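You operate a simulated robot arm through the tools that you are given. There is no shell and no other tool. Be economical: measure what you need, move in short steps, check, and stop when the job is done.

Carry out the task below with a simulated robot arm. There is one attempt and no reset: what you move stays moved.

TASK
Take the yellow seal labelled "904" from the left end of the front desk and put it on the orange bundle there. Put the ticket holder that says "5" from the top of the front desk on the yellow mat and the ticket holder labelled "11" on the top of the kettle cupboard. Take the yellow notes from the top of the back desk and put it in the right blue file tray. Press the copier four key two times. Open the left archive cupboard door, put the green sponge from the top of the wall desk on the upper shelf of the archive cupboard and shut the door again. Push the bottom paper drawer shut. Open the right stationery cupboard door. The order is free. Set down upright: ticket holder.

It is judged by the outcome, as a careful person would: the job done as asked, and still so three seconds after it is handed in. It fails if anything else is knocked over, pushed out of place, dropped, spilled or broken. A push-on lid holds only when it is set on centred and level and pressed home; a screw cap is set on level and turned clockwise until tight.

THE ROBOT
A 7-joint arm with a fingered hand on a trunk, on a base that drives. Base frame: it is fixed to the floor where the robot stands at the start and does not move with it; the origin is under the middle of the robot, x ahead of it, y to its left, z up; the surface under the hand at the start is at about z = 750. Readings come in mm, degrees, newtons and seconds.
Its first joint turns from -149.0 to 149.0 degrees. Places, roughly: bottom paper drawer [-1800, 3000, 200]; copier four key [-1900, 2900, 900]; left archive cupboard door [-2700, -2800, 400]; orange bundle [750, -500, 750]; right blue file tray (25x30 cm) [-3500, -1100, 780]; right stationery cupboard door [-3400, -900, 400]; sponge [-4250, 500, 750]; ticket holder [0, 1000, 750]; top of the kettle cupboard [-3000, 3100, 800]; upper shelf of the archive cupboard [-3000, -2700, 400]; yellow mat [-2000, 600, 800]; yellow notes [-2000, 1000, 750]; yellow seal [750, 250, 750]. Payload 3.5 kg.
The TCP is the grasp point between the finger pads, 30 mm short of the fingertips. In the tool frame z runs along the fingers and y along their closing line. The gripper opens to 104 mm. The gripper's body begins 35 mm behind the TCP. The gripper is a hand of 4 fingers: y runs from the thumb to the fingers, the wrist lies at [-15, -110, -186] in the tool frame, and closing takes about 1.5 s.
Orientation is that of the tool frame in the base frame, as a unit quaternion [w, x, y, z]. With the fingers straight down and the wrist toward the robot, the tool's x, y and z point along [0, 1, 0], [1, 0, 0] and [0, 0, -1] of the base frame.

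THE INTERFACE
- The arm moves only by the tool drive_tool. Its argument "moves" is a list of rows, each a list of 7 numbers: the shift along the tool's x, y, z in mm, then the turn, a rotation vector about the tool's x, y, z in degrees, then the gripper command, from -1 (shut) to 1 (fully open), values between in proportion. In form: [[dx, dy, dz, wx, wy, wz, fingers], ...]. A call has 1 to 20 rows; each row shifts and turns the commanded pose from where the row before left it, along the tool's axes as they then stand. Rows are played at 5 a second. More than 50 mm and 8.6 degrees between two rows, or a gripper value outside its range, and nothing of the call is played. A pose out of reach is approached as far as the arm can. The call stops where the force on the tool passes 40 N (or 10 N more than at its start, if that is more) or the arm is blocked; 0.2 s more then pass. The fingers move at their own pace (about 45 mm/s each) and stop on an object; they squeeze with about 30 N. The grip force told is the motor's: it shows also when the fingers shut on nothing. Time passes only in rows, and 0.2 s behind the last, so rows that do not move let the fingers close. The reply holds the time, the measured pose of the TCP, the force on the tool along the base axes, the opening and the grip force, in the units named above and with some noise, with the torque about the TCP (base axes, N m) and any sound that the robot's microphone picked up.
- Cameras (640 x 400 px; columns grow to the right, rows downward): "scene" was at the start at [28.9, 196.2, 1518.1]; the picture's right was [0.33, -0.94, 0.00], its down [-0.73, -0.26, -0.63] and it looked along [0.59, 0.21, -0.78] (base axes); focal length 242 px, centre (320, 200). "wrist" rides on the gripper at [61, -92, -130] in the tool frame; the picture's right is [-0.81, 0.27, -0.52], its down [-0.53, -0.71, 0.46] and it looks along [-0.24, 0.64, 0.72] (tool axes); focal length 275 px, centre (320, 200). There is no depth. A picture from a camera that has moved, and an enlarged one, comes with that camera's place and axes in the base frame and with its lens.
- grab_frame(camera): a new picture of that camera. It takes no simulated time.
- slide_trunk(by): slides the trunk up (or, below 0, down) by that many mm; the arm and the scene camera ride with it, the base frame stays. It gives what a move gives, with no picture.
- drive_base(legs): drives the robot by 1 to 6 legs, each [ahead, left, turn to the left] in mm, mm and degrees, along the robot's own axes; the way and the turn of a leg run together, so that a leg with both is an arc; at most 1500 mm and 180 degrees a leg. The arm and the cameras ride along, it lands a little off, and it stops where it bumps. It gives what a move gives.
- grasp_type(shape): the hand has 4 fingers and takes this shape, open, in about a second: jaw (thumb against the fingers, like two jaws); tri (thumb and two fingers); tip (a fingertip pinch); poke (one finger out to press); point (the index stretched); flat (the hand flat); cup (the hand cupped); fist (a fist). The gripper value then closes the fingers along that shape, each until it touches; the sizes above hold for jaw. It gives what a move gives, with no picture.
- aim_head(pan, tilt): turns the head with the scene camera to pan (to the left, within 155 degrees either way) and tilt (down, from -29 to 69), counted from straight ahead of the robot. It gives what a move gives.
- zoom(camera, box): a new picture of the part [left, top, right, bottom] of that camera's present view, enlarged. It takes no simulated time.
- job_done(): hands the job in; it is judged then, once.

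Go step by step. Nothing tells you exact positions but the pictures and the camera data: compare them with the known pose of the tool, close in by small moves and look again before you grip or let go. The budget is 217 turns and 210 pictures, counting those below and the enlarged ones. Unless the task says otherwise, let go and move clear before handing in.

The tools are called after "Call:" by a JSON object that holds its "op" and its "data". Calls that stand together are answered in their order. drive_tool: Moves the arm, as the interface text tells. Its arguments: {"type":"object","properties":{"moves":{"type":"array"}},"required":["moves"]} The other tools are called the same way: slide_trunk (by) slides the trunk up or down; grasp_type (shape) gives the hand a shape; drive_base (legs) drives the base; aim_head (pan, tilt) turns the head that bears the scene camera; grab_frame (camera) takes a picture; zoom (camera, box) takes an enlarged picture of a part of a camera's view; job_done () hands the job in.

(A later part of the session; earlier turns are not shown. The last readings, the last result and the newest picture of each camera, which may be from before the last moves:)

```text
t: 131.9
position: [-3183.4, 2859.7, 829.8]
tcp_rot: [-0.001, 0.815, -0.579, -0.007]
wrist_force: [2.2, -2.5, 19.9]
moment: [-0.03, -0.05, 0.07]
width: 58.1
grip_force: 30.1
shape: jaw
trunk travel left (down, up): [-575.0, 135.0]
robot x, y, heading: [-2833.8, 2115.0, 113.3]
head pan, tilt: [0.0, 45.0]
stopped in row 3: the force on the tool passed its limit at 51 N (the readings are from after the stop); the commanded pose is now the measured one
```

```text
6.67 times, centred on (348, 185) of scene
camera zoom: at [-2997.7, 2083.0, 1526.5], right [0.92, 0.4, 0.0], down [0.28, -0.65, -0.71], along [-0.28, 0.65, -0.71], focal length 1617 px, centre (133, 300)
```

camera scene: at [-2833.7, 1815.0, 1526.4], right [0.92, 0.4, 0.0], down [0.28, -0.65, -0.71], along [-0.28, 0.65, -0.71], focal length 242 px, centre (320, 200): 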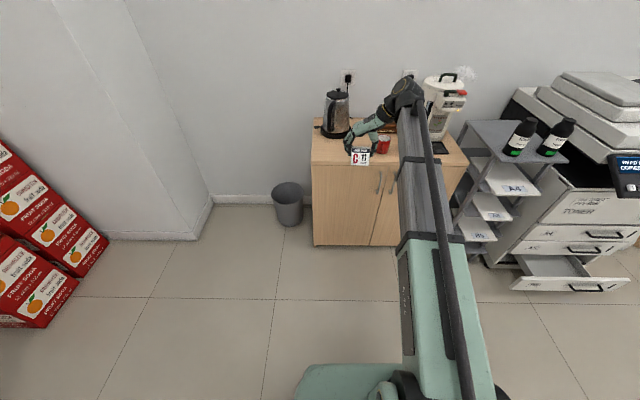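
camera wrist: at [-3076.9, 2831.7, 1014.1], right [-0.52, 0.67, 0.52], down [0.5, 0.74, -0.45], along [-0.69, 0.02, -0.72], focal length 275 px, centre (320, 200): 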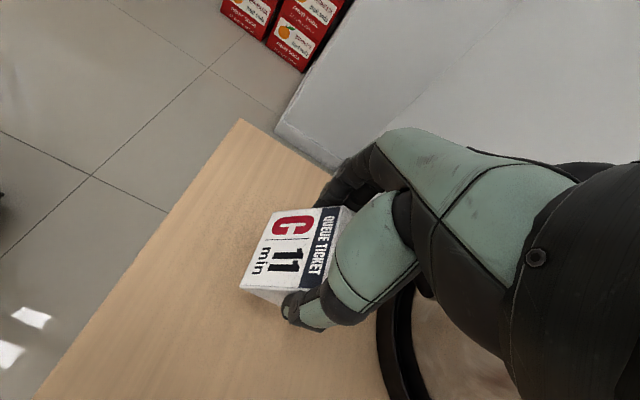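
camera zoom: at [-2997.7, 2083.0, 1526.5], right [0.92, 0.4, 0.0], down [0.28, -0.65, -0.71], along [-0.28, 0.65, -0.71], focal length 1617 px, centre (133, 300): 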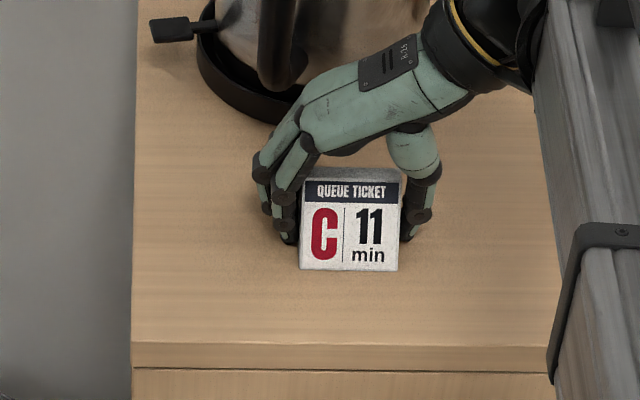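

Surface reached (about z=780). I ease up 1 mm, release and rise.

Call:
{"op": "drive_tool", "data": {"moves": [[0, 0, -1, 0, 0, 0, -1], [0, 0, 0, 0, 0, 0, 0.3], [0, 0, 0, 0, 0, 0, 0.5], [0, 0, 0, 0, 0, 0, 0.8], [0, 0, 0, 0, 0, 0, 1], [0, 0, 0, 0, 0, 0, 1], [0, 0, 0, 0, 0, 0, 1], [0, 0, -30, 0, 0, 0, 1], [0, 0, -45, 0, 0, 0, 1], [0, 0, -45, 0, 0, 0, 1], [0, 0, -45, 0, 0, 0, 1], [0, 0, -30, 0, 0, 0, 1]]}}

Call:
{"op": "zoom", "data": {"camera": "scene", "box": [260, 120, 420, 220]}}

```text
t: 134.5
position: [-3183.6, 2857.5, 1025.3]
tcp_rot: [-0.001, 0.815, -0.58, -0.004]
wrist_force: [0.2, -0.6, -0.3]
moment: [0.0, 0.0, -0.01]
width: 103.8
grip_force: 0.0
shape: jaw
trunk travel left (down, up): [-575.0, 135.0]
robot x, y, heading: [-2830.8, 2118.0, 113.4]
head pan, tilt: [0.0, 45.0]
```

```text
4.00 times, centred on (340, 170) of scene
camera zoom: at [-2998.9, 2085.2, 1526.4], right [0.92, 0.4, 0.0], down [0.28, -0.65, -0.71], along [-0.28, 0.65, -0.71], focal length 970 px, centre (240, 320)
```

zoom: 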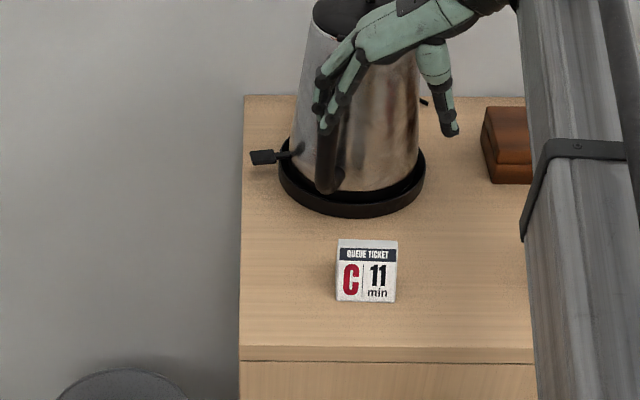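

C 11 stands well on the cupboard. Next the copier: I back away, turn the hand straight, and drive over to it.

Call:
{"op": "drive_base", "data": {"legs": [[-300, 0, 0]]}}

Call:
{"op": "drive_tool", "data": {"moves": [[0, 0, 0, 0, 0, 8.4, 1], [0, 0, 0, 0, 0, 8.4, 1], [0, 0, 0, 0, 0, 8.4, 1], [0, 0, 0, 0, 0, 8.4, 1], [0, 0, 0, 0, 0, 8.4, 1], [0, 0, 0, 0, 0, 8.4, 1], [0, 0, 0, 0, 0, 8.4, 1], [0, 0, 0, 0, 0, 8.4, 1], [0, 0, 0, 0, 0, 8.4, 1], [0, 0, 0, 0, 0, 8.4, 1], [0, 0, 0, 0, 0, 2, 1], [0, -45, 0, 0, 0, 0, 1], [0, -45, 0, 0, 0, 0, 1], [0, -45, 0, 0, 0, 0, 1], [0, -30, 0, 0, 0, 0, 1]]}}

Call:
{"op": "drive_base", "data": {"legs": [[0, -1050, 0]]}}

Call:
{"op": "aim_head", "data": {"pan": -5, "tilt": 40}}

Call:
{"op": "grab_frame", "data": {"camera": "scene"}}

```text
t: 136.5
position: [-3065.8, 2583.1, 1024.5]
tcp_rot: [-0.002, 0.815, -0.579, -0.004]
wrist_force: [-0.4, 0.9, 0.8]
moment: [0.01, -0.01, 0.0]
width: 103.7
grip_force: 0.1
shape: jaw
trunk travel left (down, up): [-575.0, 135.0]
robot x, y, heading: [-2711.0, 1844.8, 113.9]
head pan, tilt: [0.0, 45.0]
```

```text
t: 139.7
position: [-3003.8, 2431.4, 1024.5]
tcp_rot: [-0.002, -0.201, 0.98, 0.005]
wrist_force: [0.3, 0.1, 0.5]
moment: [-0.02, -0.01, 0.03]
width: 103.6
grip_force: 0.0
shape: jaw
trunk travel left (down, up): [-575.0, 135.0]
robot x, y, heading: [-2711.6, 1841.8, 113.3]
head pan, tilt: [0.0, 45.0]
```

```text
t: 145.1
position: [-2037.5, 2850.5, 1024.1]
tcp_rot: [-0.003, -0.201, 0.98, 0.004]
wrist_force: [-1.0, -0.2, -0.1]
moment: [0.03, -0.02, 0.0]
width: 103.6
grip_force: 0.2
shape: jaw
trunk travel left (down, up): [-575.0, 135.0]
robot x, y, heading: [-1746.6, 2264.2, 113.4]
head pan, tilt: [0.0, 45.0]
```

```text
t: 145.8
position: [-2036.2, 2851.5, 1025.1]
tcp_rot: [-0.003, -0.2, 0.98, 0.004]
wrist_force: [-0.7, 0.3, 0.0]
moment: [0.0, 0.02, 0.0]
width: 104.3
grip_force: 0.0
shape: jaw
trunk travel left (down, up): [-575.0, 135.0]
robot x, y, heading: [-1751.4, 2266.9, 113.7]
head pan, tilt: [-5.0, 40.0]
```

```text
137 pictures are left
camera scene: at [-1909.2, 2237.0, 1533.6], right [0.95, 0.32, 0.0], down [0.2, -0.61, -0.77], along [-0.24, 0.73, -0.64], focal length 242 px, centre (320, 200)
```

scene: 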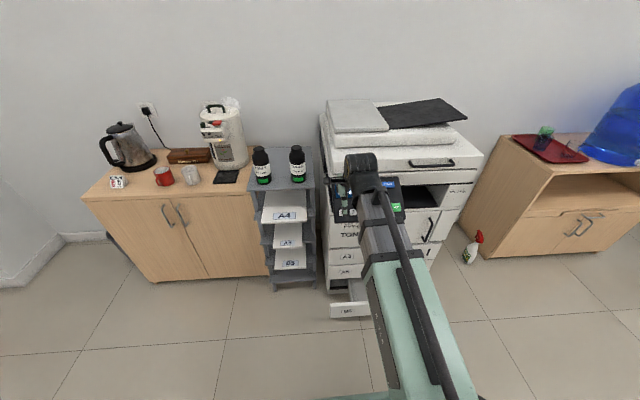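

Call:
{"op": "grab_frame", "data": {"camera": "wrist"}}

Call:
{"op": "zoom", "data": {"camera": "scene", "box": [310, 150, 470, 250]}}

```text
136 pictures are left
camera wrist: at [-2057.6, 2740.8, 1154.0], right [0.64, 0.57, 0.52], down [0.77, -0.44, -0.46], along [-0.03, 0.69, -0.72], focal length 275 px, centre (320, 200)
```

wrist: 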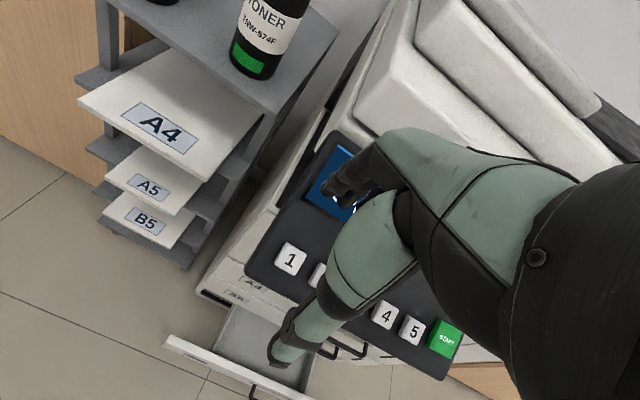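

```text
4.00 times, centred on (390, 200) of scene
camera zoom: at [-1909.2, 2237.0, 1533.6], right [0.95, 0.32, 0.0], down [0.2, -0.61, -0.77], along [-0.24, 0.73, -0.64], focal length 970 px, centre (40, 200)
```

zoom: 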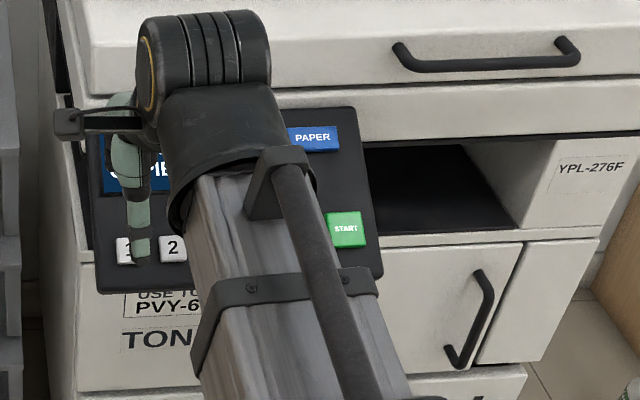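

Triangulation puts the "4" key at about [-1925, 2931, 920] on a panel sloping about 37°. I switch to the poke shape and check where the fingertip is.

Call:
{"op": "grasp_type", "data": {"shape": "poke"}}

Call:
{"op": "drive_tool", "data": {"moves": [[0, -30, -20, -8, 0, 0, 1], [0, 0, 0, -8, 0, 0, 1], [0, 0, 0, -8, 0, 0, 1], [0, 0, 0, -8, 0, 0, 1], [0, 0, 0, -5, 0, 0, 1], [0, 0, 0, 0, 0, 0, 1]]}}

Call:
{"op": "grab_frame", "data": {"camera": "wrist"}}

Call:
{"op": "zoom", "data": {"camera": "scene", "box": [270, 120, 430, 220]}}

```text
t: 146.7
position: [-2037.9, 2851.0, 1023.3]
tcp_rot: [-0.003, -0.2, 0.98, 0.004]
wrist_force: [-0.4, 0.3, -1.2]
moment: [0.02, 0.03, -0.01]
width: 0.0
grip_force: 0.0
shape: poke
trunk travel left (down, up): [-575.0, 135.0]
robot x, y, heading: [-1744.8, 2266.2, 113.4]
head pan, tilt: [-5.0, 40.0]
```

```text
t: 148.1
position: [-2040.4, 2852.8, 1048.0]
tcp_rot: [-0.066, -0.189, 0.928, 0.315]
wrist_force: [0.0, 0.1, -0.2]
moment: [-0.01, -0.01, 0.0]
width: 0.2
grip_force: 0.0
shape: poke
out of reach, approached as far as the arm can: row 3, 4, 5
trunk travel left (down, up): [-575.0, 135.0]
robot x, y, heading: [-1743.2, 2262.3, 113.4]
head pan, tilt: [-5.0, 40.0]
```

```text
134 pictures are left
camera wrist: at [-2037.8, 2688.2, 1096.2], right [0.79, 0.23, 0.57], down [0.6, -0.06, -0.8], along [-0.15, 0.97, -0.18], focal length 275 px, centre (320, 200)
```

wrist: 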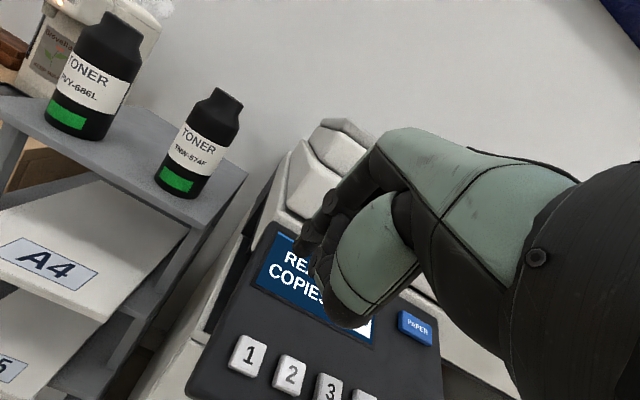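

```text
4.00 times, centred on (350, 170) of scene
camera zoom: at [-1909.2, 2237.0, 1533.7], right [0.95, 0.32, 0.0], down [0.2, -0.61, -0.77], along [-0.24, 0.73, -0.64], focal length 970 px, centre (200, 320)
```

zoom: 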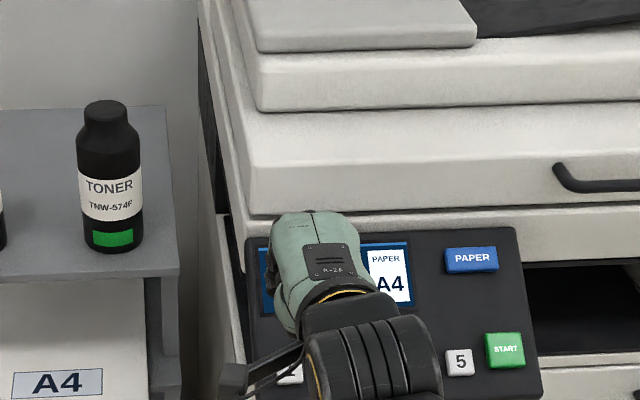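

Call:
{"op": "zoom", "data": {"camera": "wrist", "box": [260, 140, 420, 340]}}

Call:
{"op": "drive_base", "data": {"legs": [[-150, 0, 0]]}}

Call:
{"op": "drive_tool", "data": {"moves": [[0, 0, 0, 0, 0, 0, -1], [0, 0, 0, 0, 0, 0, -1], [0, 0, 0, 0, 0, 0, -1]]}}

Call:
{"op": "zoom", "data": {"camera": "wrist", "box": [200, 120, 440, 320]}}

```text
2.00 times, centred on (340, 240) of wrist
camera zoom: at [-2037.8, 2688.2, 1096.2], right [0.79, 0.23, 0.57], down [0.6, -0.06, -0.8], along [-0.15, 0.97, -0.18], focal length 551 px, centre (280, 120)
```

zoom: 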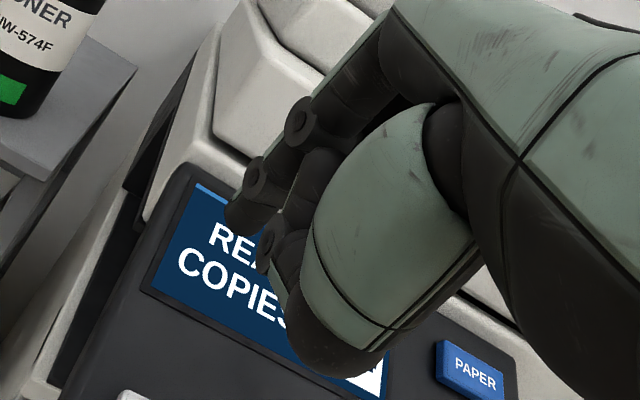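

```text
t: 149.5
position: [-1979.6, 2714.1, 1049.0]
tcp_rot: [-0.066, -0.188, 0.928, 0.316]
wrist_force: [0.9, 0.4, -0.1]
moment: [0.0, 0.01, 0.0]
width: 0.3
grip_force: 0.1
shape: poke
trunk travel left (down, up): [-575.0, 135.0]
robot x, y, heading: [-1685.5, 2125.7, 113.3]
head pan, tilt: [-5.0, 40.0]
```

```text
t: 150.3
position: [-1978.5, 2714.8, 1047.8]
tcp_rot: [-0.067, -0.19, 0.928, 0.315]
wrist_force: [0.1, 0.5, 0.6]
moment: [-0.02, -0.02, 0.03]
width: 0.2
grip_force: 0.1
shape: jaw
trunk travel left (down, up): [-575.0, 135.0]
robot x, y, heading: [-1688.1, 2123.6, 113.4]
head pan, tilt: [-5.0, 40.0]
```

```text
2.00 times, centred on (320, 220) of wrist
camera zoom: at [-1976.9, 2549.2, 1096.2], right [0.79, 0.23, 0.57], down [0.6, -0.06, -0.8], along [-0.15, 0.97, -0.18], focal length 551 px, centre (320, 160)
```

zoom: 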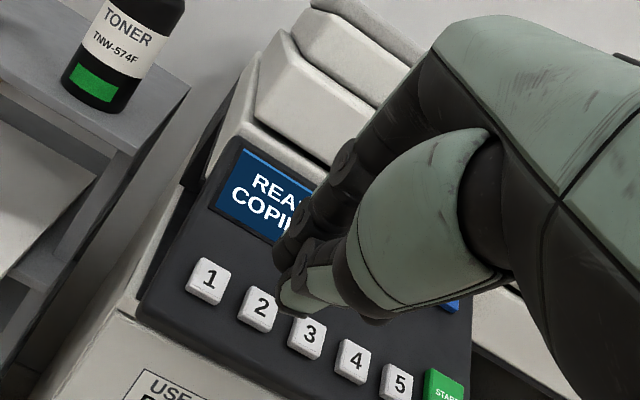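

I return to poke (the -1 command closed the jaw) and move above the "4" key with the finger along the panel's normal.

Call:
{"op": "grasp_type", "data": {"shape": "poke"}}

Call:
{"op": "drive_tool", "data": {"moves": [[-30, 14, 10, 0, 0, 0, 1], [-35, 16, 20, 0, 0, 0, 1], [-35, 16, 25, 0, 0, 0, 1], [-35, 16, 25, 0, 0, 0, 1], [0, 1, 10, 0, 0, 0, 1], [0, 0, 0, 0, 0, 0, 1]]}}

Call:
{"op": "grab_frame", "data": {"camera": "wrist"}}

Call:
{"op": "zoom", "data": {"camera": "scene", "box": [310, 140, 470, 240]}}

```text
t: 151.2
position: [-1979.5, 2714.4, 1048.2]
tcp_rot: [-0.066, -0.189, 0.928, 0.315]
wrist_force: [1.3, 0.2, 0.4]
moment: [-0.04, 0.0, 0.01]
width: 0.2
grip_force: 0.2
shape: poke
trunk travel left (down, up): [-575.0, 135.0]
robot x, y, heading: [-1683.9, 2125.4, 113.5]
head pan, tilt: [-5.0, 40.0]
```

```text
t: 152.6
position: [-1897.4, 2862.9, 1013.9]
tcp_rot: [-0.066, -0.189, 0.928, 0.314]
wrist_force: [0.5, 0.0, -0.2]
moment: [-0.01, -0.03, 0.01]
width: 0.0
grip_force: 0.1
shape: poke
trunk travel left (down, up): [-575.0, 135.0]
robot x, y, heading: [-1686.8, 2123.9, 113.3]
head pan, tilt: [-5.0, 40.0]
```

```text
130 pictures are left
camera wrist: at [-1894.5, 2699.1, 1061.6], right [0.79, 0.23, 0.57], down [0.6, -0.06, -0.8], along [-0.15, 0.97, -0.18], focal length 275 px, centre (320, 200)
```

wrist: 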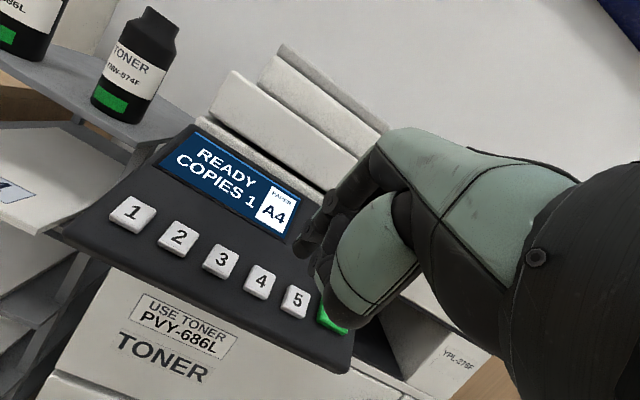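

```text
4.00 times, centred on (390, 190) of scene
camera zoom: at [-1849.0, 2097.8, 1533.6], right [0.95, 0.32, 0.0], down [0.2, -0.61, -0.77], along [-0.24, 0.73, -0.64], focal length 970 px, centre (40, 240)
```

zoom: 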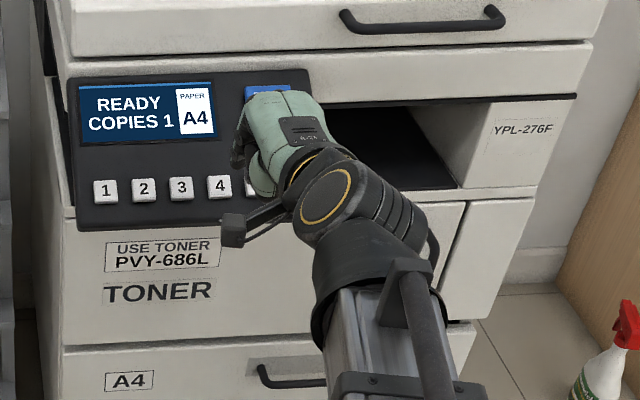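

Call:
{"op": "zoom", "data": {"camera": "scene", "box": [350, 155, 398, 195]}}

Call:
{"op": "zoom", "data": {"camera": "wrist", "box": [240, 160, 400, 340]}}

```text
10.00 times, centred on (374, 175) of scene
camera zoom: at [-1849.0, 2097.8, 1533.6], right [0.95, 0.32, 0.0], down [0.2, -0.61, -0.77], along [-0.24, 0.73, -0.64], focal length 2425 px, centre (-220, 450)
```

zoom: 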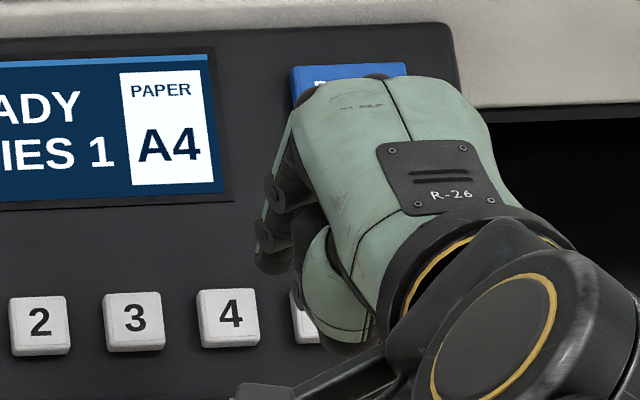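

```text
2.22 times, centred on (320, 250) of wrist
camera zoom: at [-1894.5, 2699.1, 1061.6], right [0.79, 0.23, 0.57], down [0.6, -0.06, -0.8], along [-0.15, 0.97, -0.18], focal length 612 px, centre (320, 89)
```

zoom: 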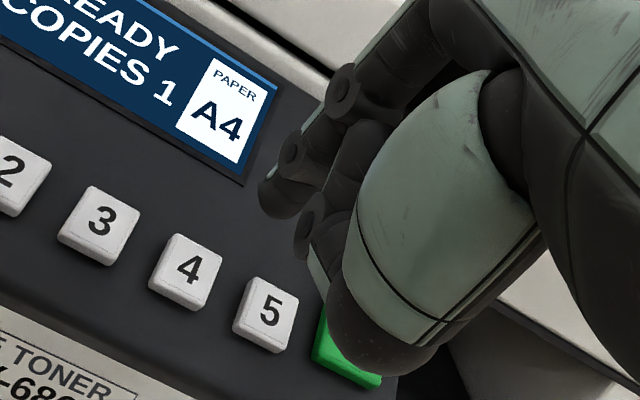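

The poke fingertip sits about 45 mm past the TCP and nearly on the key's axis. I advance 50 mm and look again.

Call:
{"op": "drive_tool", "data": {"moves": [[-1, -4, 25, 0, 0, 0, 1], [0, 0, 25, 0, 0, 0, 1], [0, 0, 0, 0, 0, 0, 1]]}}

Call:
{"op": "zoom", "data": {"camera": "scene", "box": [350, 155, 398, 195]}}

Call:
{"op": "zoom", "data": {"camera": "wrist", "box": [240, 160, 400, 340]}}

```text
t: 153.4
position: [-1907.5, 2888.0, 970.7]
tcp_rot: [-0.066, -0.189, 0.928, 0.315]
wrist_force: [-0.7, -0.2, -0.7]
moment: [0.0, 0.02, 0.02]
width: 0.0
grip_force: 0.1
shape: poke
trunk travel left (down, up): [-575.0, 135.0]
robot x, y, heading: [-1683.3, 2125.9, 113.4]
head pan, tilt: [-5.0, 40.0]
```

```text
10.00 times, centred on (374, 175) of scene
camera zoom: at [-1848.9, 2098.0, 1533.7], right [0.95, 0.32, 0.0], down [0.2, -0.61, -0.77], along [-0.24, 0.73, -0.64], focal length 2425 px, centre (-220, 450)
```

zoom: 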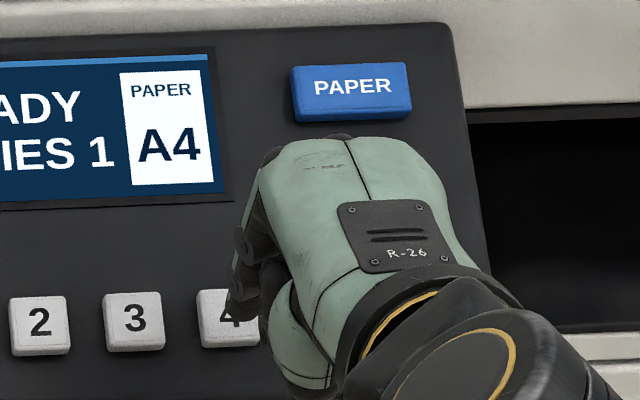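

```text
2.22 times, centred on (320, 250) of wrist
camera zoom: at [-1904.9, 2723.6, 1019.6], right [0.79, 0.23, 0.57], down [0.6, -0.06, -0.8], along [-0.15, 0.97, -0.18], focal length 612 px, centre (320, 89)
```

zoom: 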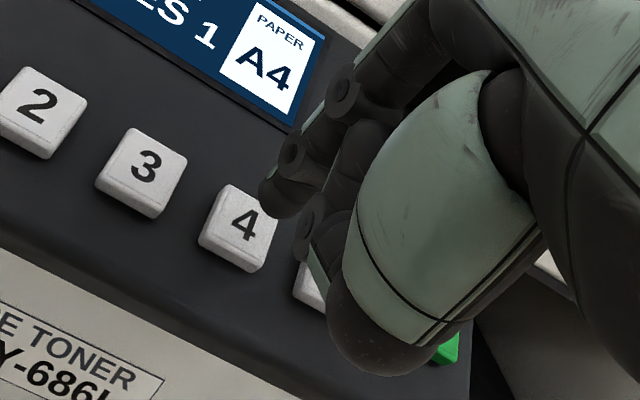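

Call:
{"op": "drive_tool", "data": {"moves": [[-4, 4, 12, 0, 0, 0, 1], [0, 0, 8, 0, 0, 0, 1], [0, 0, 0, 0, 0, 0, 1]]}}

Call:
{"op": "zoom", "data": {"camera": "scene", "box": [350, 155, 398, 195]}}

Call:
{"op": "zoom", "data": {"camera": "wrist", "box": [240, 160, 400, 340]}}

```text
t: 154.2
position: [-1909.7, 2904.0, 958.9]
tcp_rot: [-0.066, -0.188, 0.928, 0.314]
wrist_force: [0.0, 0.7, 0.6]
moment: [-0.02, -0.04, 0.02]
width: 0.1
grip_force: 0.0
shape: poke
trunk travel left (down, up): [-575.0, 135.0]
robot x, y, heading: [-1684.8, 2125.6, 113.3]
head pan, tilt: [-5.0, 40.0]
```

```text
10.00 times, centred on (374, 175) of scene
camera zoom: at [-1849.0, 2097.9, 1533.7], right [0.95, 0.32, 0.0], down [0.2, -0.61, -0.77], along [-0.24, 0.73, -0.64], focal length 2425 px, centre (-220, 450)
```

zoom: 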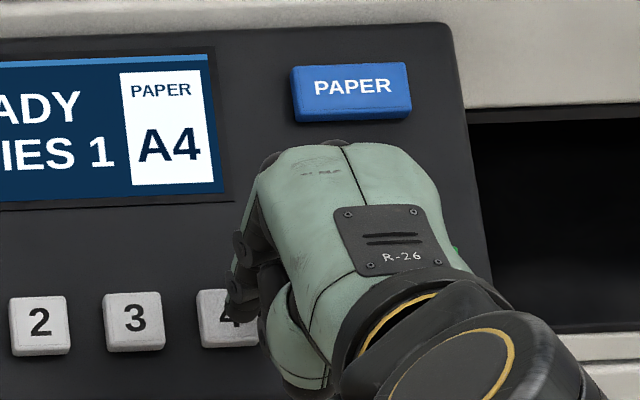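

```text
2.22 times, centred on (320, 250) of wrist
camera zoom: at [-1906.8, 2740.1, 1006.5], right [0.79, 0.23, 0.57], down [0.6, -0.06, -0.8], along [-0.15, 0.97, -0.18], focal length 612 px, centre (320, 89)
```

zoom: 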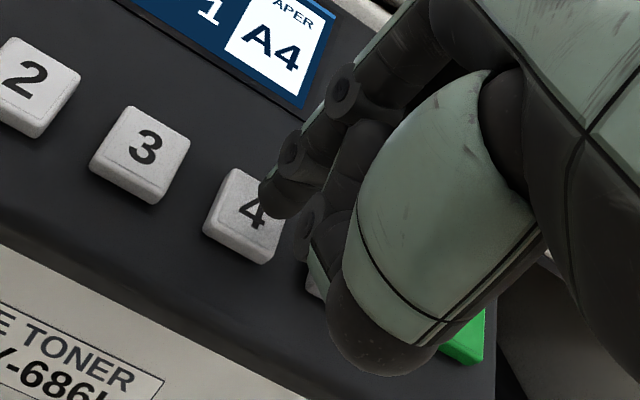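

Call:
{"op": "drive_tool", "data": {"moves": [[2, 0, 6, 0, 0, 0, 1], [0, 0, 4, 0, 0, 0, 1], [0, 0, 0, 0, 0, 0, 1]]}}

Call:
{"op": "zoom", "data": {"camera": "scene", "box": [350, 155, 398, 195]}}

Call:
{"op": "zoom", "data": {"camera": "wrist", "box": [240, 160, 400, 340]}}

```text
t: 155.0
position: [-1914.1, 2908.9, 951.5]
tcp_rot: [-0.067, -0.189, 0.928, 0.315]
wrist_force: [-0.8, -0.6, 0.0]
moment: [0.03, -0.04, 0.0]
width: 0.2
grip_force: 0.1
shape: poke
trunk travel left (down, up): [-575.0, 135.0]
robot x, y, heading: [-1684.1, 2124.3, 113.4]
head pan, tilt: [-5.0, 40.0]
```

```text
10.00 times, centred on (374, 175) of scene
camera zoom: at [-1848.9, 2097.9, 1533.7], right [0.95, 0.32, 0.0], down [0.2, -0.61, -0.77], along [-0.24, 0.73, -0.64], focal length 2425 px, centre (-220, 450)
```

zoom: 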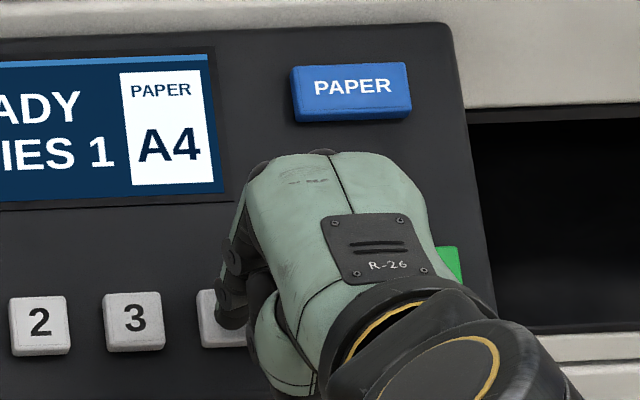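

```text
2.22 times, centred on (320, 250) of wrist
camera zoom: at [-1910.9, 2744.2, 999.2], right [0.79, 0.23, 0.58], down [0.6, -0.06, -0.8], along [-0.15, 0.97, -0.18], focal length 612 px, centre (320, 89)
```

zoom: 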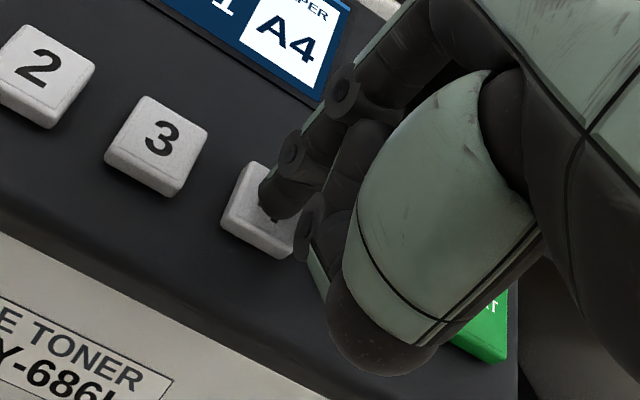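

The fingertip is just over the "4". I press with small steps.

Call:
{"op": "drive_tool", "data": {"moves": [[0.5, 0, 2, 0, 0, 0, 1], [0.5, 0, 2, 0, 0, 0, 1], [0, 0, 2, 0, 0, 0, 1], [0, 0, 0, 0, 0, 0, 1]]}}

Call:
{"op": "zoom", "data": {"camera": "scene", "box": [326, 145, 398, 195]}}

```text
t: 156.0
position: [-1916.0, 2912.0, 946.9]
tcp_rot: [-0.066, -0.189, 0.928, 0.314]
wrist_force: [-0.1, -0.6, 1.9]
moment: [0.01, -0.02, -0.04]
width: 0.0
grip_force: 0.0
shape: poke
trunk travel left (down, up): [-575.0, 135.0]
robot x, y, heading: [-1685.7, 2129.2, 113.2]
head pan, tilt: [-5.0, 40.0]
heard: click
```

```text
8.00 times, centred on (362, 170) of scene
camera zoom: at [-1848.8, 2097.7, 1533.7], right [0.95, 0.32, 0.0], down [0.2, -0.61, -0.77], along [-0.24, 0.73, -0.64], focal length 1940 px, centre (-16, 440)
```

zoom: 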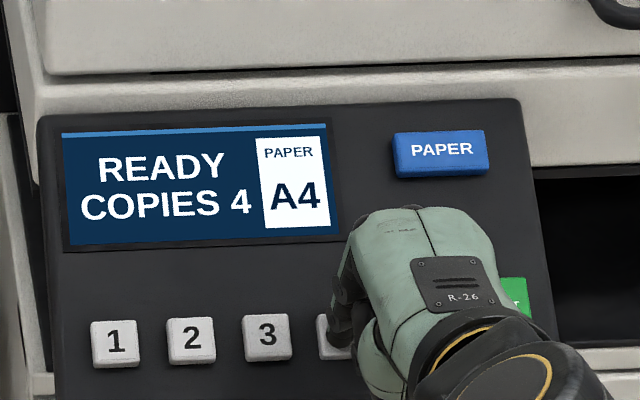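

One press registered (COPIES 4). I release fully and press again.

Call:
{"op": "drive_tool", "data": {"moves": [[0, 0, -4, 0, 0, 0, 1], [0, 0, -5, 0, 0, 0, 1], [0, 0, -3, 0, 0, 0, 1], [0, 0, 0, 0, 0, 0, 1]]}}

Call:
{"op": "drive_tool", "data": {"moves": [[0, 0, 5, 0, 0, 0, 1], [0, 0, 4, 0, 0, 0, 1], [0, 0, 2, 0, 0, 0, 1], [0, 0, 1, 0, 0, 0, 1], [0, 0, 0, 0, 0, 0, 1]]}}

Call:
{"op": "zoom", "data": {"camera": "scene", "box": [326, 145, 398, 195]}}

```text
t: 157.0
position: [-1913.4, 2906.5, 955.4]
tcp_rot: [-0.067, -0.189, 0.928, 0.315]
wrist_force: [-1.2, -0.1, -0.6]
moment: [0.04, 0.0, 0.03]
width: 0.0
grip_force: 0.3
shape: poke
trunk travel left (down, up): [-575.0, 135.0]
robot x, y, heading: [-1688.0, 2120.0, 113.4]
head pan, tilt: [-5.0, 40.0]
```

```text
t: 158.2
position: [-1914.7, 2911.8, 946.6]
tcp_rot: [-0.066, -0.189, 0.928, 0.314]
wrist_force: [-0.7, -0.6, 2.2]
moment: [0.03, 0.03, -0.02]
width: 0.1
grip_force: 0.0
shape: poke
trunk travel left (down, up): [-575.0, 135.0]
robot x, y, heading: [-1683.6, 2127.2, 113.6]
head pan, tilt: [-5.0, 40.0]
```

```text
8.00 times, centred on (362, 170) of scene
camera zoom: at [-1848.9, 2097.7, 1533.7], right [0.95, 0.32, 0.0], down [0.2, -0.61, -0.77], along [-0.24, 0.73, -0.64], focal length 1940 px, centre (-16, 440)
```

zoom: 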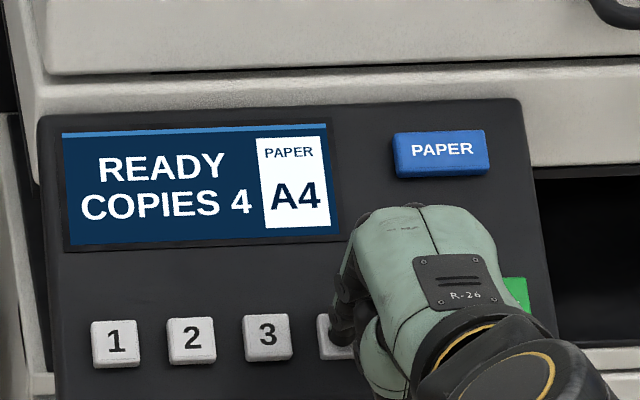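

No second click yet; I push 1 mm steps further.

Call:
{"op": "drive_tool", "data": {"moves": [[0, 0, 1, 0, 0, 0, 1], [0, 0, 0, 0, 0, 0, 1]]}}

```text
t: 158.8
position: [-1915.6, 2911.3, 946.8]
tcp_rot: [-0.066, -0.189, 0.928, 0.315]
wrist_force: [-0.7, -1.2, 2.2]
moment: [-0.01, -0.01, -0.01]
width: 0.0
grip_force: 0.0
shape: poke
trunk travel left (down, up): [-575.0, 135.0]
robot x, y, heading: [-1687.7, 2129.0, 113.4]
head pan, tilt: [-5.0, 40.0]
heard: click
```

Call:
{"op": "drive_tool", "data": {"moves": [[0, 0, -5, 0, 0, 0, 1], [0, 0, -15, 0, 0, 0, 1], [0, 0, -40, 0, 0, 0, 1], [0, 0, -45, 0, 0, 0, 1], [0, 0, 0, 0, 0, 0, 1]]}}

Call:
{"op": "zoom", "data": {"camera": "scene", "box": [310, 140, 470, 240]}}

```text
t: 160.0
position: [-1888.4, 2854.5, 1028.4]
tcp_rot: [-0.066, -0.189, 0.928, 0.315]
wrist_force: [-0.2, 0.2, 0.2]
moment: [0.04, 0.01, 0.0]
width: 0.0
grip_force: 0.1
shape: poke
trunk travel left (down, up): [-575.0, 135.0]
robot x, y, heading: [-1689.0, 2124.5, 113.4]
head pan, tilt: [-5.0, 40.0]
```

```text
4.00 times, centred on (390, 190) of scene
camera zoom: at [-1848.9, 2097.8, 1533.7], right [0.95, 0.32, 0.0], down [0.2, -0.61, -0.77], along [-0.24, 0.73, -0.64], focal length 970 px, centre (40, 240)
```

zoom: 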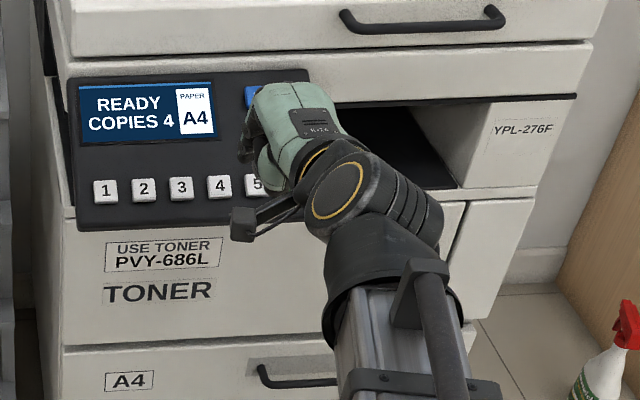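

Both presses clicked. Next the bottom drawer: I straighten the hand, pull back, and look down at the drawer.

Call:
{"op": "drive_tool", "data": {"moves": [[0, -20, -20, 8, 0, 0, 1], [0, -20, -10, 8, 0, 0, 1], [0, -20, 0, 8, 0, 0, 1], [0, -20, 0, 8, 0, 0, 1], [0, -20, 0, 5.6, 0, 0, 1], [0, -30, 0, 0, 0, 0, 1], [0, 0, 0, 0, 0, 0, 1]]}}

Call:
{"op": "aim_head", "data": {"pan": -15, "tilt": 55}}

Call:
{"op": "grab_frame", "data": {"camera": "scene"}}

Call:
{"op": "grab_frame", "data": {"camera": "wrist"}}

```text
t: 161.6
position: [-1836.8, 2725.2, 1017.8]
tcp_rot: [-0.001, -0.2, 0.98, -0.001]
wrist_force: [0.7, 0.6, -1.1]
moment: [0.04, 0.03, 0.01]
width: 0.0
grip_force: 0.0
shape: poke
trunk travel left (down, up): [-575.0, 135.0]
robot x, y, heading: [-1685.3, 2124.7, 113.4]
head pan, tilt: [-5.0, 40.0]
```

```text
t: 162.3
position: [-1837.4, 2725.2, 1018.4]
tcp_rot: [-0.002, -0.2, 0.98, -0.001]
wrist_force: [0.2, 0.6, -0.3]
moment: [0.0, -0.02, 0.01]
width: 0.0
grip_force: 0.1
shape: poke
trunk travel left (down, up): [-575.0, 135.0]
robot x, y, heading: [-1686.1, 2125.4, 113.3]
head pan, tilt: [-15.0, 55.0]
```

```text
117 pictures are left
camera scene: at [-1832.7, 2088.6, 1513.0], right [0.99, 0.15, 0.0], down [0.12, -0.81, -0.57], along [-0.08, 0.57, -0.82], focal length 242 px, centre (320, 200)
```

scene: 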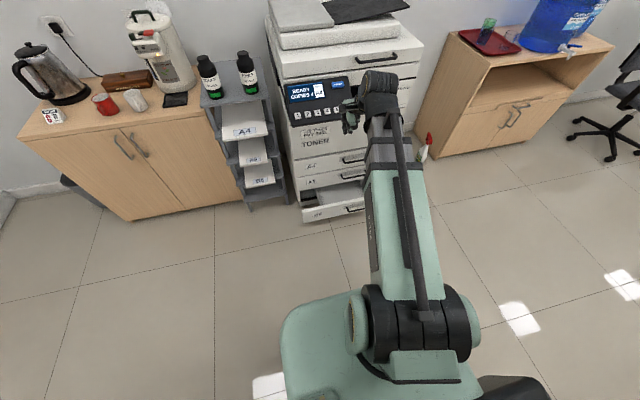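

```text
116 pictures are left
camera wrist: at [-1858.3, 2617.3, 1149.1], right [0.64, 0.57, 0.51], down [0.77, -0.45, -0.46], along [-0.03, 0.69, -0.73], focal length 275 px, centre (320, 200)
```

wrist: 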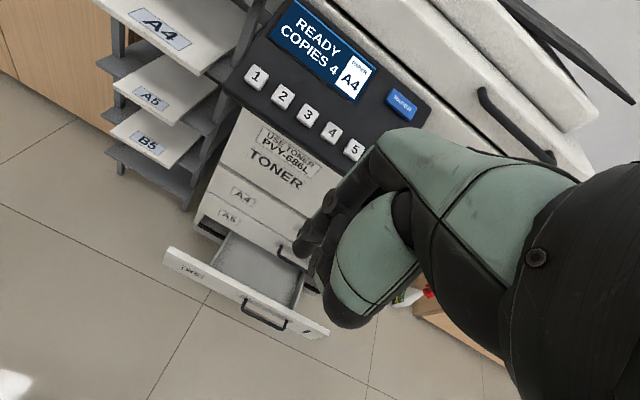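

The open drawer's front runs from about [-2043, 2839, 320] to [-1535, 3045, 320]. I lower the trunk with the hand closed, to push on its face left of the handle.

Call:
{"op": "slide_trunk", "data": {"by": -575}}

Call:
{"op": "grasp_type", "data": {"shape": "jaw"}}

Call:
{"op": "drive_tool", "data": {"moves": [[-10, 0, 40, 0, 0, 0, -1], [-10, 0, 40, 0, 0, 0, -1], [-10, 0, 40, 0, 0, 0, -1], [-5, 0, 40, 0, 0, 0, -1], [0, 0, 10, 0, 0, 0, -1], [0, 0, 0, 0, 0, 0, -1], [0, 0, 0, 0, 0, 0, -1]]}}

Call:
{"op": "grab_frame", "data": {"camera": "scene"}}

Call:
{"op": "grab_frame", "data": {"camera": "wrist"}}

```text
refused: -575 is not a number from -400 to 400
```

```text
t: 163.2
position: [-1837.5, 2726.5, 1018.6]
tcp_rot: [-0.002, -0.2, 0.98, -0.001]
wrist_force: [-0.5, 0.3, 0.8]
moment: [0.02, -0.01, 0.02]
width: 103.7
grip_force: 0.1
shape: jaw
trunk travel left (down, up): [-575.0, 135.0]
robot x, y, heading: [-1683.2, 2123.3, 113.3]
head pan, tilt: [-15.0, 55.0]
```

```text
t: 164.8
position: [-1803.9, 2738.6, 847.9]
tcp_rot: [-0.001, -0.2, 0.98, 0.0]
wrist_force: [0.0, -0.6, -0.4]
moment: [0.0, 0.0, 0.0]
width: 0.3
grip_force: 28.2
shape: jaw
trunk travel left (down, up): [-575.0, 135.0]
robot x, y, heading: [-1686.8, 2124.8, 113.4]
head pan, tilt: [-15.0, 55.0]
```

```text
115 pictures are left
camera scene: at [-1832.6, 2088.5, 1513.0], right [0.99, 0.15, 0.0], down [0.12, -0.81, -0.57], along [-0.08, 0.57, -0.82], focal length 242 px, centre (320, 200)
```

scene: 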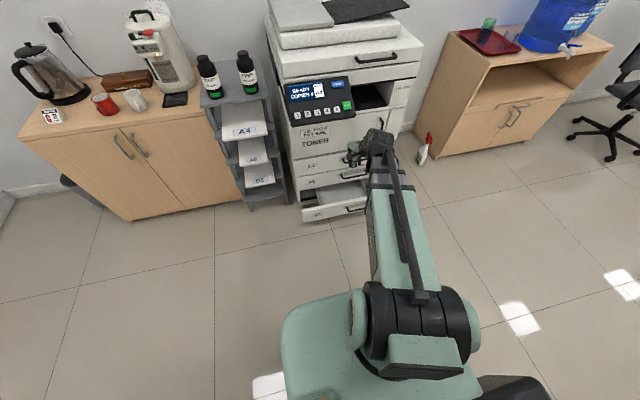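

```text
114 pictures are left
camera wrist: at [-1825.4, 2630.8, 978.8], right [0.64, 0.57, 0.51], down [0.77, -0.45, -0.46], along [-0.03, 0.69, -0.73], focal length 275 px, centre (320, 200)
```

wrist: 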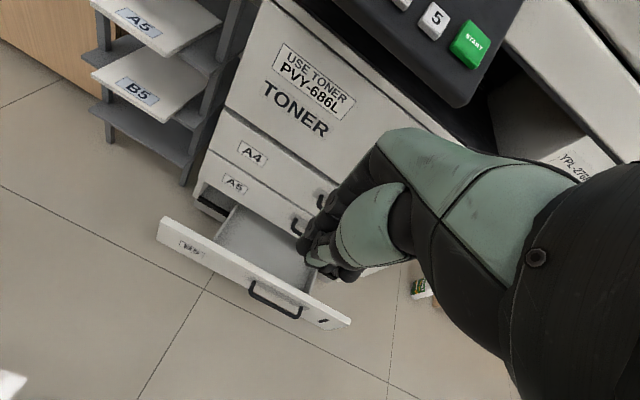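

Call:
{"op": "slide_trunk", "data": {"by": -400}}

Call:
{"op": "slide_trunk", "data": {"by": -175}}

Call:
{"op": "grab_frame", "data": {"camera": "scene"}}

Call:
{"op": "grab_frame", "data": {"camera": "wrist"}}

```text
t: 168.7
position: [-1803.7, 2738.7, 448.4]
tcp_rot: [-0.002, -0.2, 0.98, -0.002]
wrist_force: [-0.4, -0.1, -0.5]
moment: [0.0, 0.0, 0.02]
width: 0.2
grip_force: 30.1
shape: jaw
trunk travel left (down, up): [-175.0, 535.0]
robot x, y, heading: [-1689.6, 2123.8, 113.4]
head pan, tilt: [-15.0, 55.0]
```

```text
t: 170.6
position: [-1805.4, 2738.9, 273.0]
tcp_rot: [-0.003, -0.201, 0.98, -0.001]
wrist_force: [-0.4, 0.1, -0.1]
moment: [0.02, 0.01, -0.02]
width: 0.1
grip_force: 30.1
shape: jaw
trunk travel left (down, up): [0.0, 710.0]
robot x, y, heading: [-1686.3, 2126.3, 113.6]
head pan, tilt: [-15.0, 55.0]
```

```text
113 pictures are left
camera scene: at [-1832.6, 2088.6, 938.0], right [0.99, 0.15, 0.0], down [0.12, -0.81, -0.57], along [-0.08, 0.57, -0.82], focal length 242 px, centre (320, 200)
```

scene: 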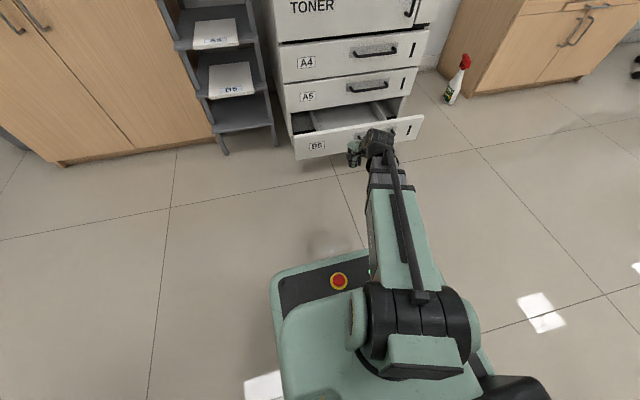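

```text
112 pictures are left
camera wrist: at [-1825.5, 2630.8, 404.0], right [0.64, 0.57, 0.51], down [0.77, -0.45, -0.46], along [-0.03, 0.69, -0.73], focal length 275 px, centre (320, 200)
```

wrist: 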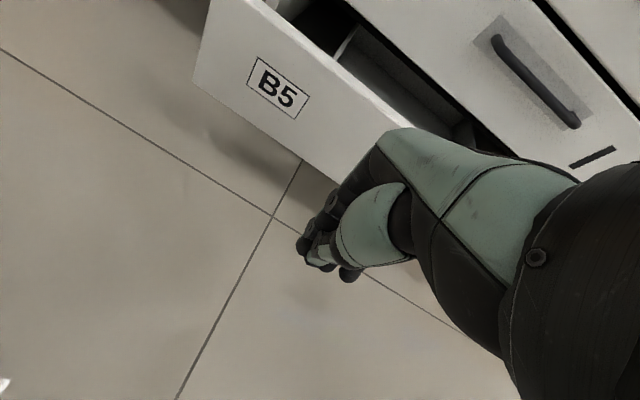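

The drawer face spans z≈150-300. I lower 35 mm, then push forward.

Call:
{"op": "drive_tool", "data": {"moves": [[0, 0, 35, 0, 0, 0, -1], [0, 35, 0, 0, 0, 0, -1], [0, 35, 0, 0, 0, 0, -1], [0, 35, 0, 0, 0, 0, -1], [0, 25, 0, 0, 0, 0, -1], [0, 15, 0, 0, 0, 0, -1], [0, 15, 0, 0, 0, 0, -1], [0, 15, 0, 0, 0, 0, -1], [0, 15, 0, 0, 0, 0, -1], [0, 0, 0, 0, 0, 0, -1]]}}

Call:
{"op": "grab_frame", "data": {"camera": "scene"}}

```text
t: 172.8
position: [-1877.7, 2913.3, 238.2]
tcp_rot: [-0.001, -0.199, 0.98, -0.001]
wrist_force: [0.3, -0.1, -0.4]
moment: [-0.02, -0.02, -0.02]
width: 0.0
grip_force: 30.1
shape: jaw
trunk travel left (down, up): [0.0, 710.0]
robot x, y, heading: [-1688.4, 2120.5, 113.6]
head pan, tilt: [-15.0, 55.0]
```

```text
111 pictures are left
camera scene: at [-1832.6, 2088.6, 938.0], right [0.99, 0.15, 0.0], down [0.12, -0.81, -0.57], along [-0.08, 0.57, -0.82], focal length 242 px, centre (320, 200)
```

scene: 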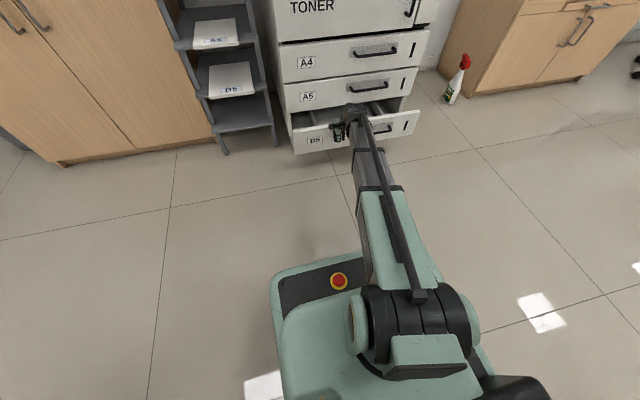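

The drawer has begun to slide in. I keep pushing.

Call:
{"op": "drive_tool", "data": {"moves": [[0, 15, 0, 0, 0, 0, -1], [0, 15, 0, 0, 0, 0, -1], [0, 15, 0, 0, 0, 0, -1], [0, 15, 0, 0, 0, 0, -1], [0, 12, 0, 0, 0, 0, -1], [0, 12, 0, 0, 0, 0, -1], [0, 10, 0, 0, 0, 0, -1], [0, 10, 0, 0, 0, 0, -1], [0, 0, 0, 0, 0, 0, -1]]}}

Call:
{"op": "grab_frame", "data": {"camera": "scene"}}

```text
t: 174.8
position: [-1919.1, 3010.3, 237.9]
tcp_rot: [-0.001, -0.2, 0.98, -0.001]
wrist_force: [-0.6, -1.4, -0.2]
moment: [0.03, -0.01, -0.03]
width: 0.0
grip_force: 29.4
shape: jaw
trunk travel left (down, up): [0.0, 710.0]
robot x, y, heading: [-1689.1, 2124.6, 113.3]
head pan, tilt: [-15.0, 55.0]
```

```text
110 pictures are left
camera scene: at [-1832.6, 2088.6, 938.0], right [0.99, 0.15, 0.0], down [0.12, -0.81, -0.57], along [-0.08, 0.57, -0.82], focal length 242 px, centre (320, 200)
```

scene: 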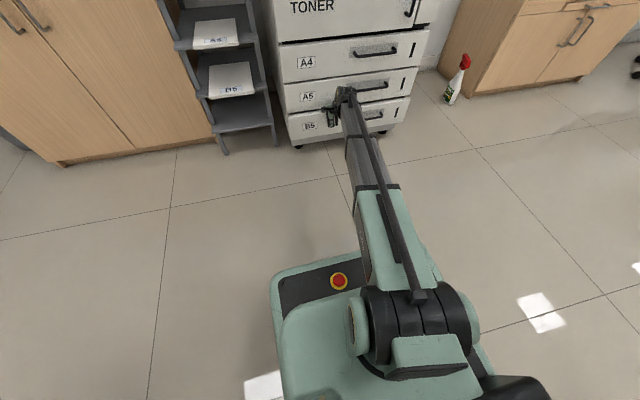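

Call:
{"op": "drive_tool", "data": {"moves": [[0, 5, 0, 0, 0, 0, -1], [0, 5, 0, 0, 0, 0, -1], [0, 5, 0, 0, 0, 0, -1], [0, 5, 0, 0, 0, 0, -1], [0, 5, 0, 0, 0, 0, -1], [0, 0, 0, 0, 0, 0, -1]]}}

Call:
{"op": "zoom", "data": {"camera": "scene", "box": [260, 60, 440, 172]}}

```text
t: 175.9
position: [-1924.0, 3025.1, 236.4]
tcp_rot: [0.0, -0.2, 0.98, -0.005]
wrist_force: [1.6, -5.9, 1.6]
moment: [0.38, 0.12, -0.01]
width: 0.1
grip_force: 29.5
shape: jaw
trunk travel left (down, up): [0.0, 710.0]
robot x, y, heading: [-1687.0, 2123.5, 113.3]
head pan, tilt: [-15.0, 55.0]
stopped in row 5: the force on the tool passed its limit at 50 N (the readings are from after the stop); the commanded pose is now the measured one
```

```text
3.56 times, centred on (350, 116) of scene
camera zoom: at [-1832.4, 2087.9, 938.0], right [0.99, 0.15, 0.0], down [0.12, -0.81, -0.57], along [-0.08, 0.57, -0.82], focal length 862 px, centre (213, 499)
```

zoom: 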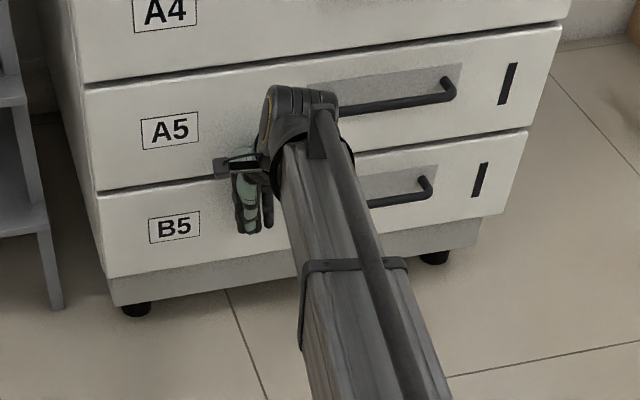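

The drawer hit its stop and is shut. I withdraw, raise the trunk, and drive around the back desk's end to its far side.

Call:
{"op": "drive_tool", "data": {"moves": [[0, -10, 0, 0, 0, 0, -1], [0, -45, 0, 0, 0, 0, -1], [0, -45, 0, 0, 0, 0, -1], [0, -45, 0, 0, 0, 0, -1], [0, -45, 0, 0, 0, 0, -1], [0, -45, 0, 0, 0, 0, -1], [0, 0, 0, 0, 0, 0, -1]]}}

Call:
{"op": "slide_trunk", "data": {"by": 400}}

Call:
{"op": "slide_trunk", "data": {"by": 175}}

Call:
{"op": "drive_tool", "data": {"moves": [[0, 0, -40, 0, 0, 0, 1], [0, 0, -40, 0, 0, 0, 1], [0, 0, -40, 0, 0, 0, 1], [0, 0, -40, 0, 0, 0, 1], [0, 0, -40, 0, 0, 0, 1], [0, 0, -30, 0, 0, 0, 1]]}}

Call:
{"op": "drive_base", "data": {"legs": [[60, 0, 0], [0, 1430, 0], [0, 0, -90]]}}

Call:
{"op": "aim_head", "data": {"pan": -40, "tilt": 40}}

Call:
{"op": "grab_frame", "data": {"camera": "scene"}}

```text
t: 177.5
position: [-1832.2, 2808.3, 238.7]
tcp_rot: [-0.001, -0.201, 0.98, -0.004]
wrist_force: [0.0, -0.5, -0.3]
moment: [0.0, 0.02, -0.02]
width: 0.0
grip_force: 29.5
shape: jaw
trunk travel left (down, up): [0.0, 710.0]
robot x, y, heading: [-1684.0, 2123.5, 113.4]
head pan, tilt: [-15.0, 55.0]
```

```text
t: 181.4
position: [-1832.6, 2808.8, 637.2]
tcp_rot: [-0.001, -0.2, 0.98, -0.005]
wrist_force: [-0.3, 0.0, -1.3]
moment: [-0.01, -0.01, -0.01]
width: 0.0
grip_force: 30.1
shape: jaw
trunk travel left (down, up): [-400.0, 310.0]
robot x, y, heading: [-1689.7, 2126.7, 113.5]
head pan, tilt: [-15.0, 55.0]
```

```text
t: 183.3
position: [-1833.0, 2808.0, 812.2]
tcp_rot: [-0.001, -0.2, 0.98, -0.004]
wrist_force: [-1.0, 0.5, 0.3]
moment: [0.05, -0.01, 0.0]
width: 0.1
grip_force: 30.6
shape: jaw
trunk travel left (down, up): [-575.0, 135.0]
robot x, y, heading: [-1687.1, 2125.4, 113.3]
head pan, tilt: [-15.0, 55.0]
```

```text
t: 184.7
position: [-1832.4, 2810.3, 1042.0]
tcp_rot: [0.0, -0.2, 0.98, -0.005]
wrist_force: [-0.3, -0.2, 0.3]
moment: [0.01, 0.01, -0.02]
width: 103.7
grip_force: 0.1
shape: jaw
trunk travel left (down, up): [-575.0, 135.0]
robot x, y, heading: [-1685.9, 2125.0, 113.0]
head pan, tilt: [-15.0, 55.0]
```

```text
t: 196.2
position: [-2305.9, 1755.6, 1040.9]
tcp_rot: [-0.003, 0.543, 0.84, -0.003]
wrist_force: [0.1, 0.3, 0.7]
moment: [-0.03, 0.03, 0.02]
width: 103.9
grip_force: 0.1
shape: jaw
trunk travel left (down, up): [-575.0, 135.0]
robot x, y, heading: [-2983.4, 1592.3, 24.5]
head pan, tilt: [-15.0, 55.0]
```

```text
t: 197.1
position: [-2306.3, 1756.9, 1040.0]
tcp_rot: [-0.005, 0.542, 0.84, -0.002]
wrist_force: [-0.2, -0.1, 0.1]
moment: [0.01, -0.03, 0.0]
width: 103.5
grip_force: 0.0
shape: jaw
trunk travel left (down, up): [-575.0, 135.0]
robot x, y, heading: [-2985.9, 1595.5, 24.6]
head pan, tilt: [-40.0, 40.0]
```

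```text
108 pictures are left
camera scene: at [-3016.0, 1708.7, 1533.6], right [-0.26, -0.96, 0.0], down [-0.62, 0.17, -0.77], along [0.74, -0.2, -0.64], focal length 242 px, centre (320, 200)
```

scene: 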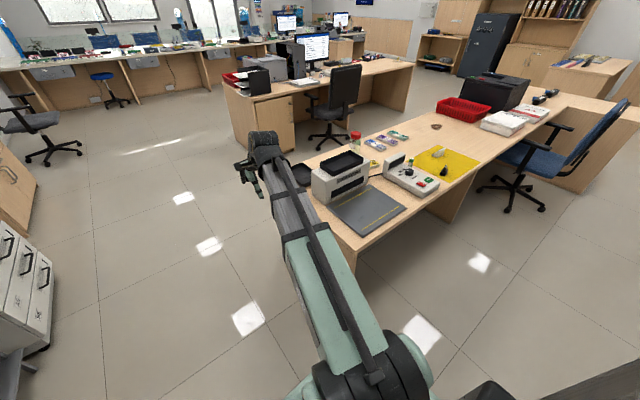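

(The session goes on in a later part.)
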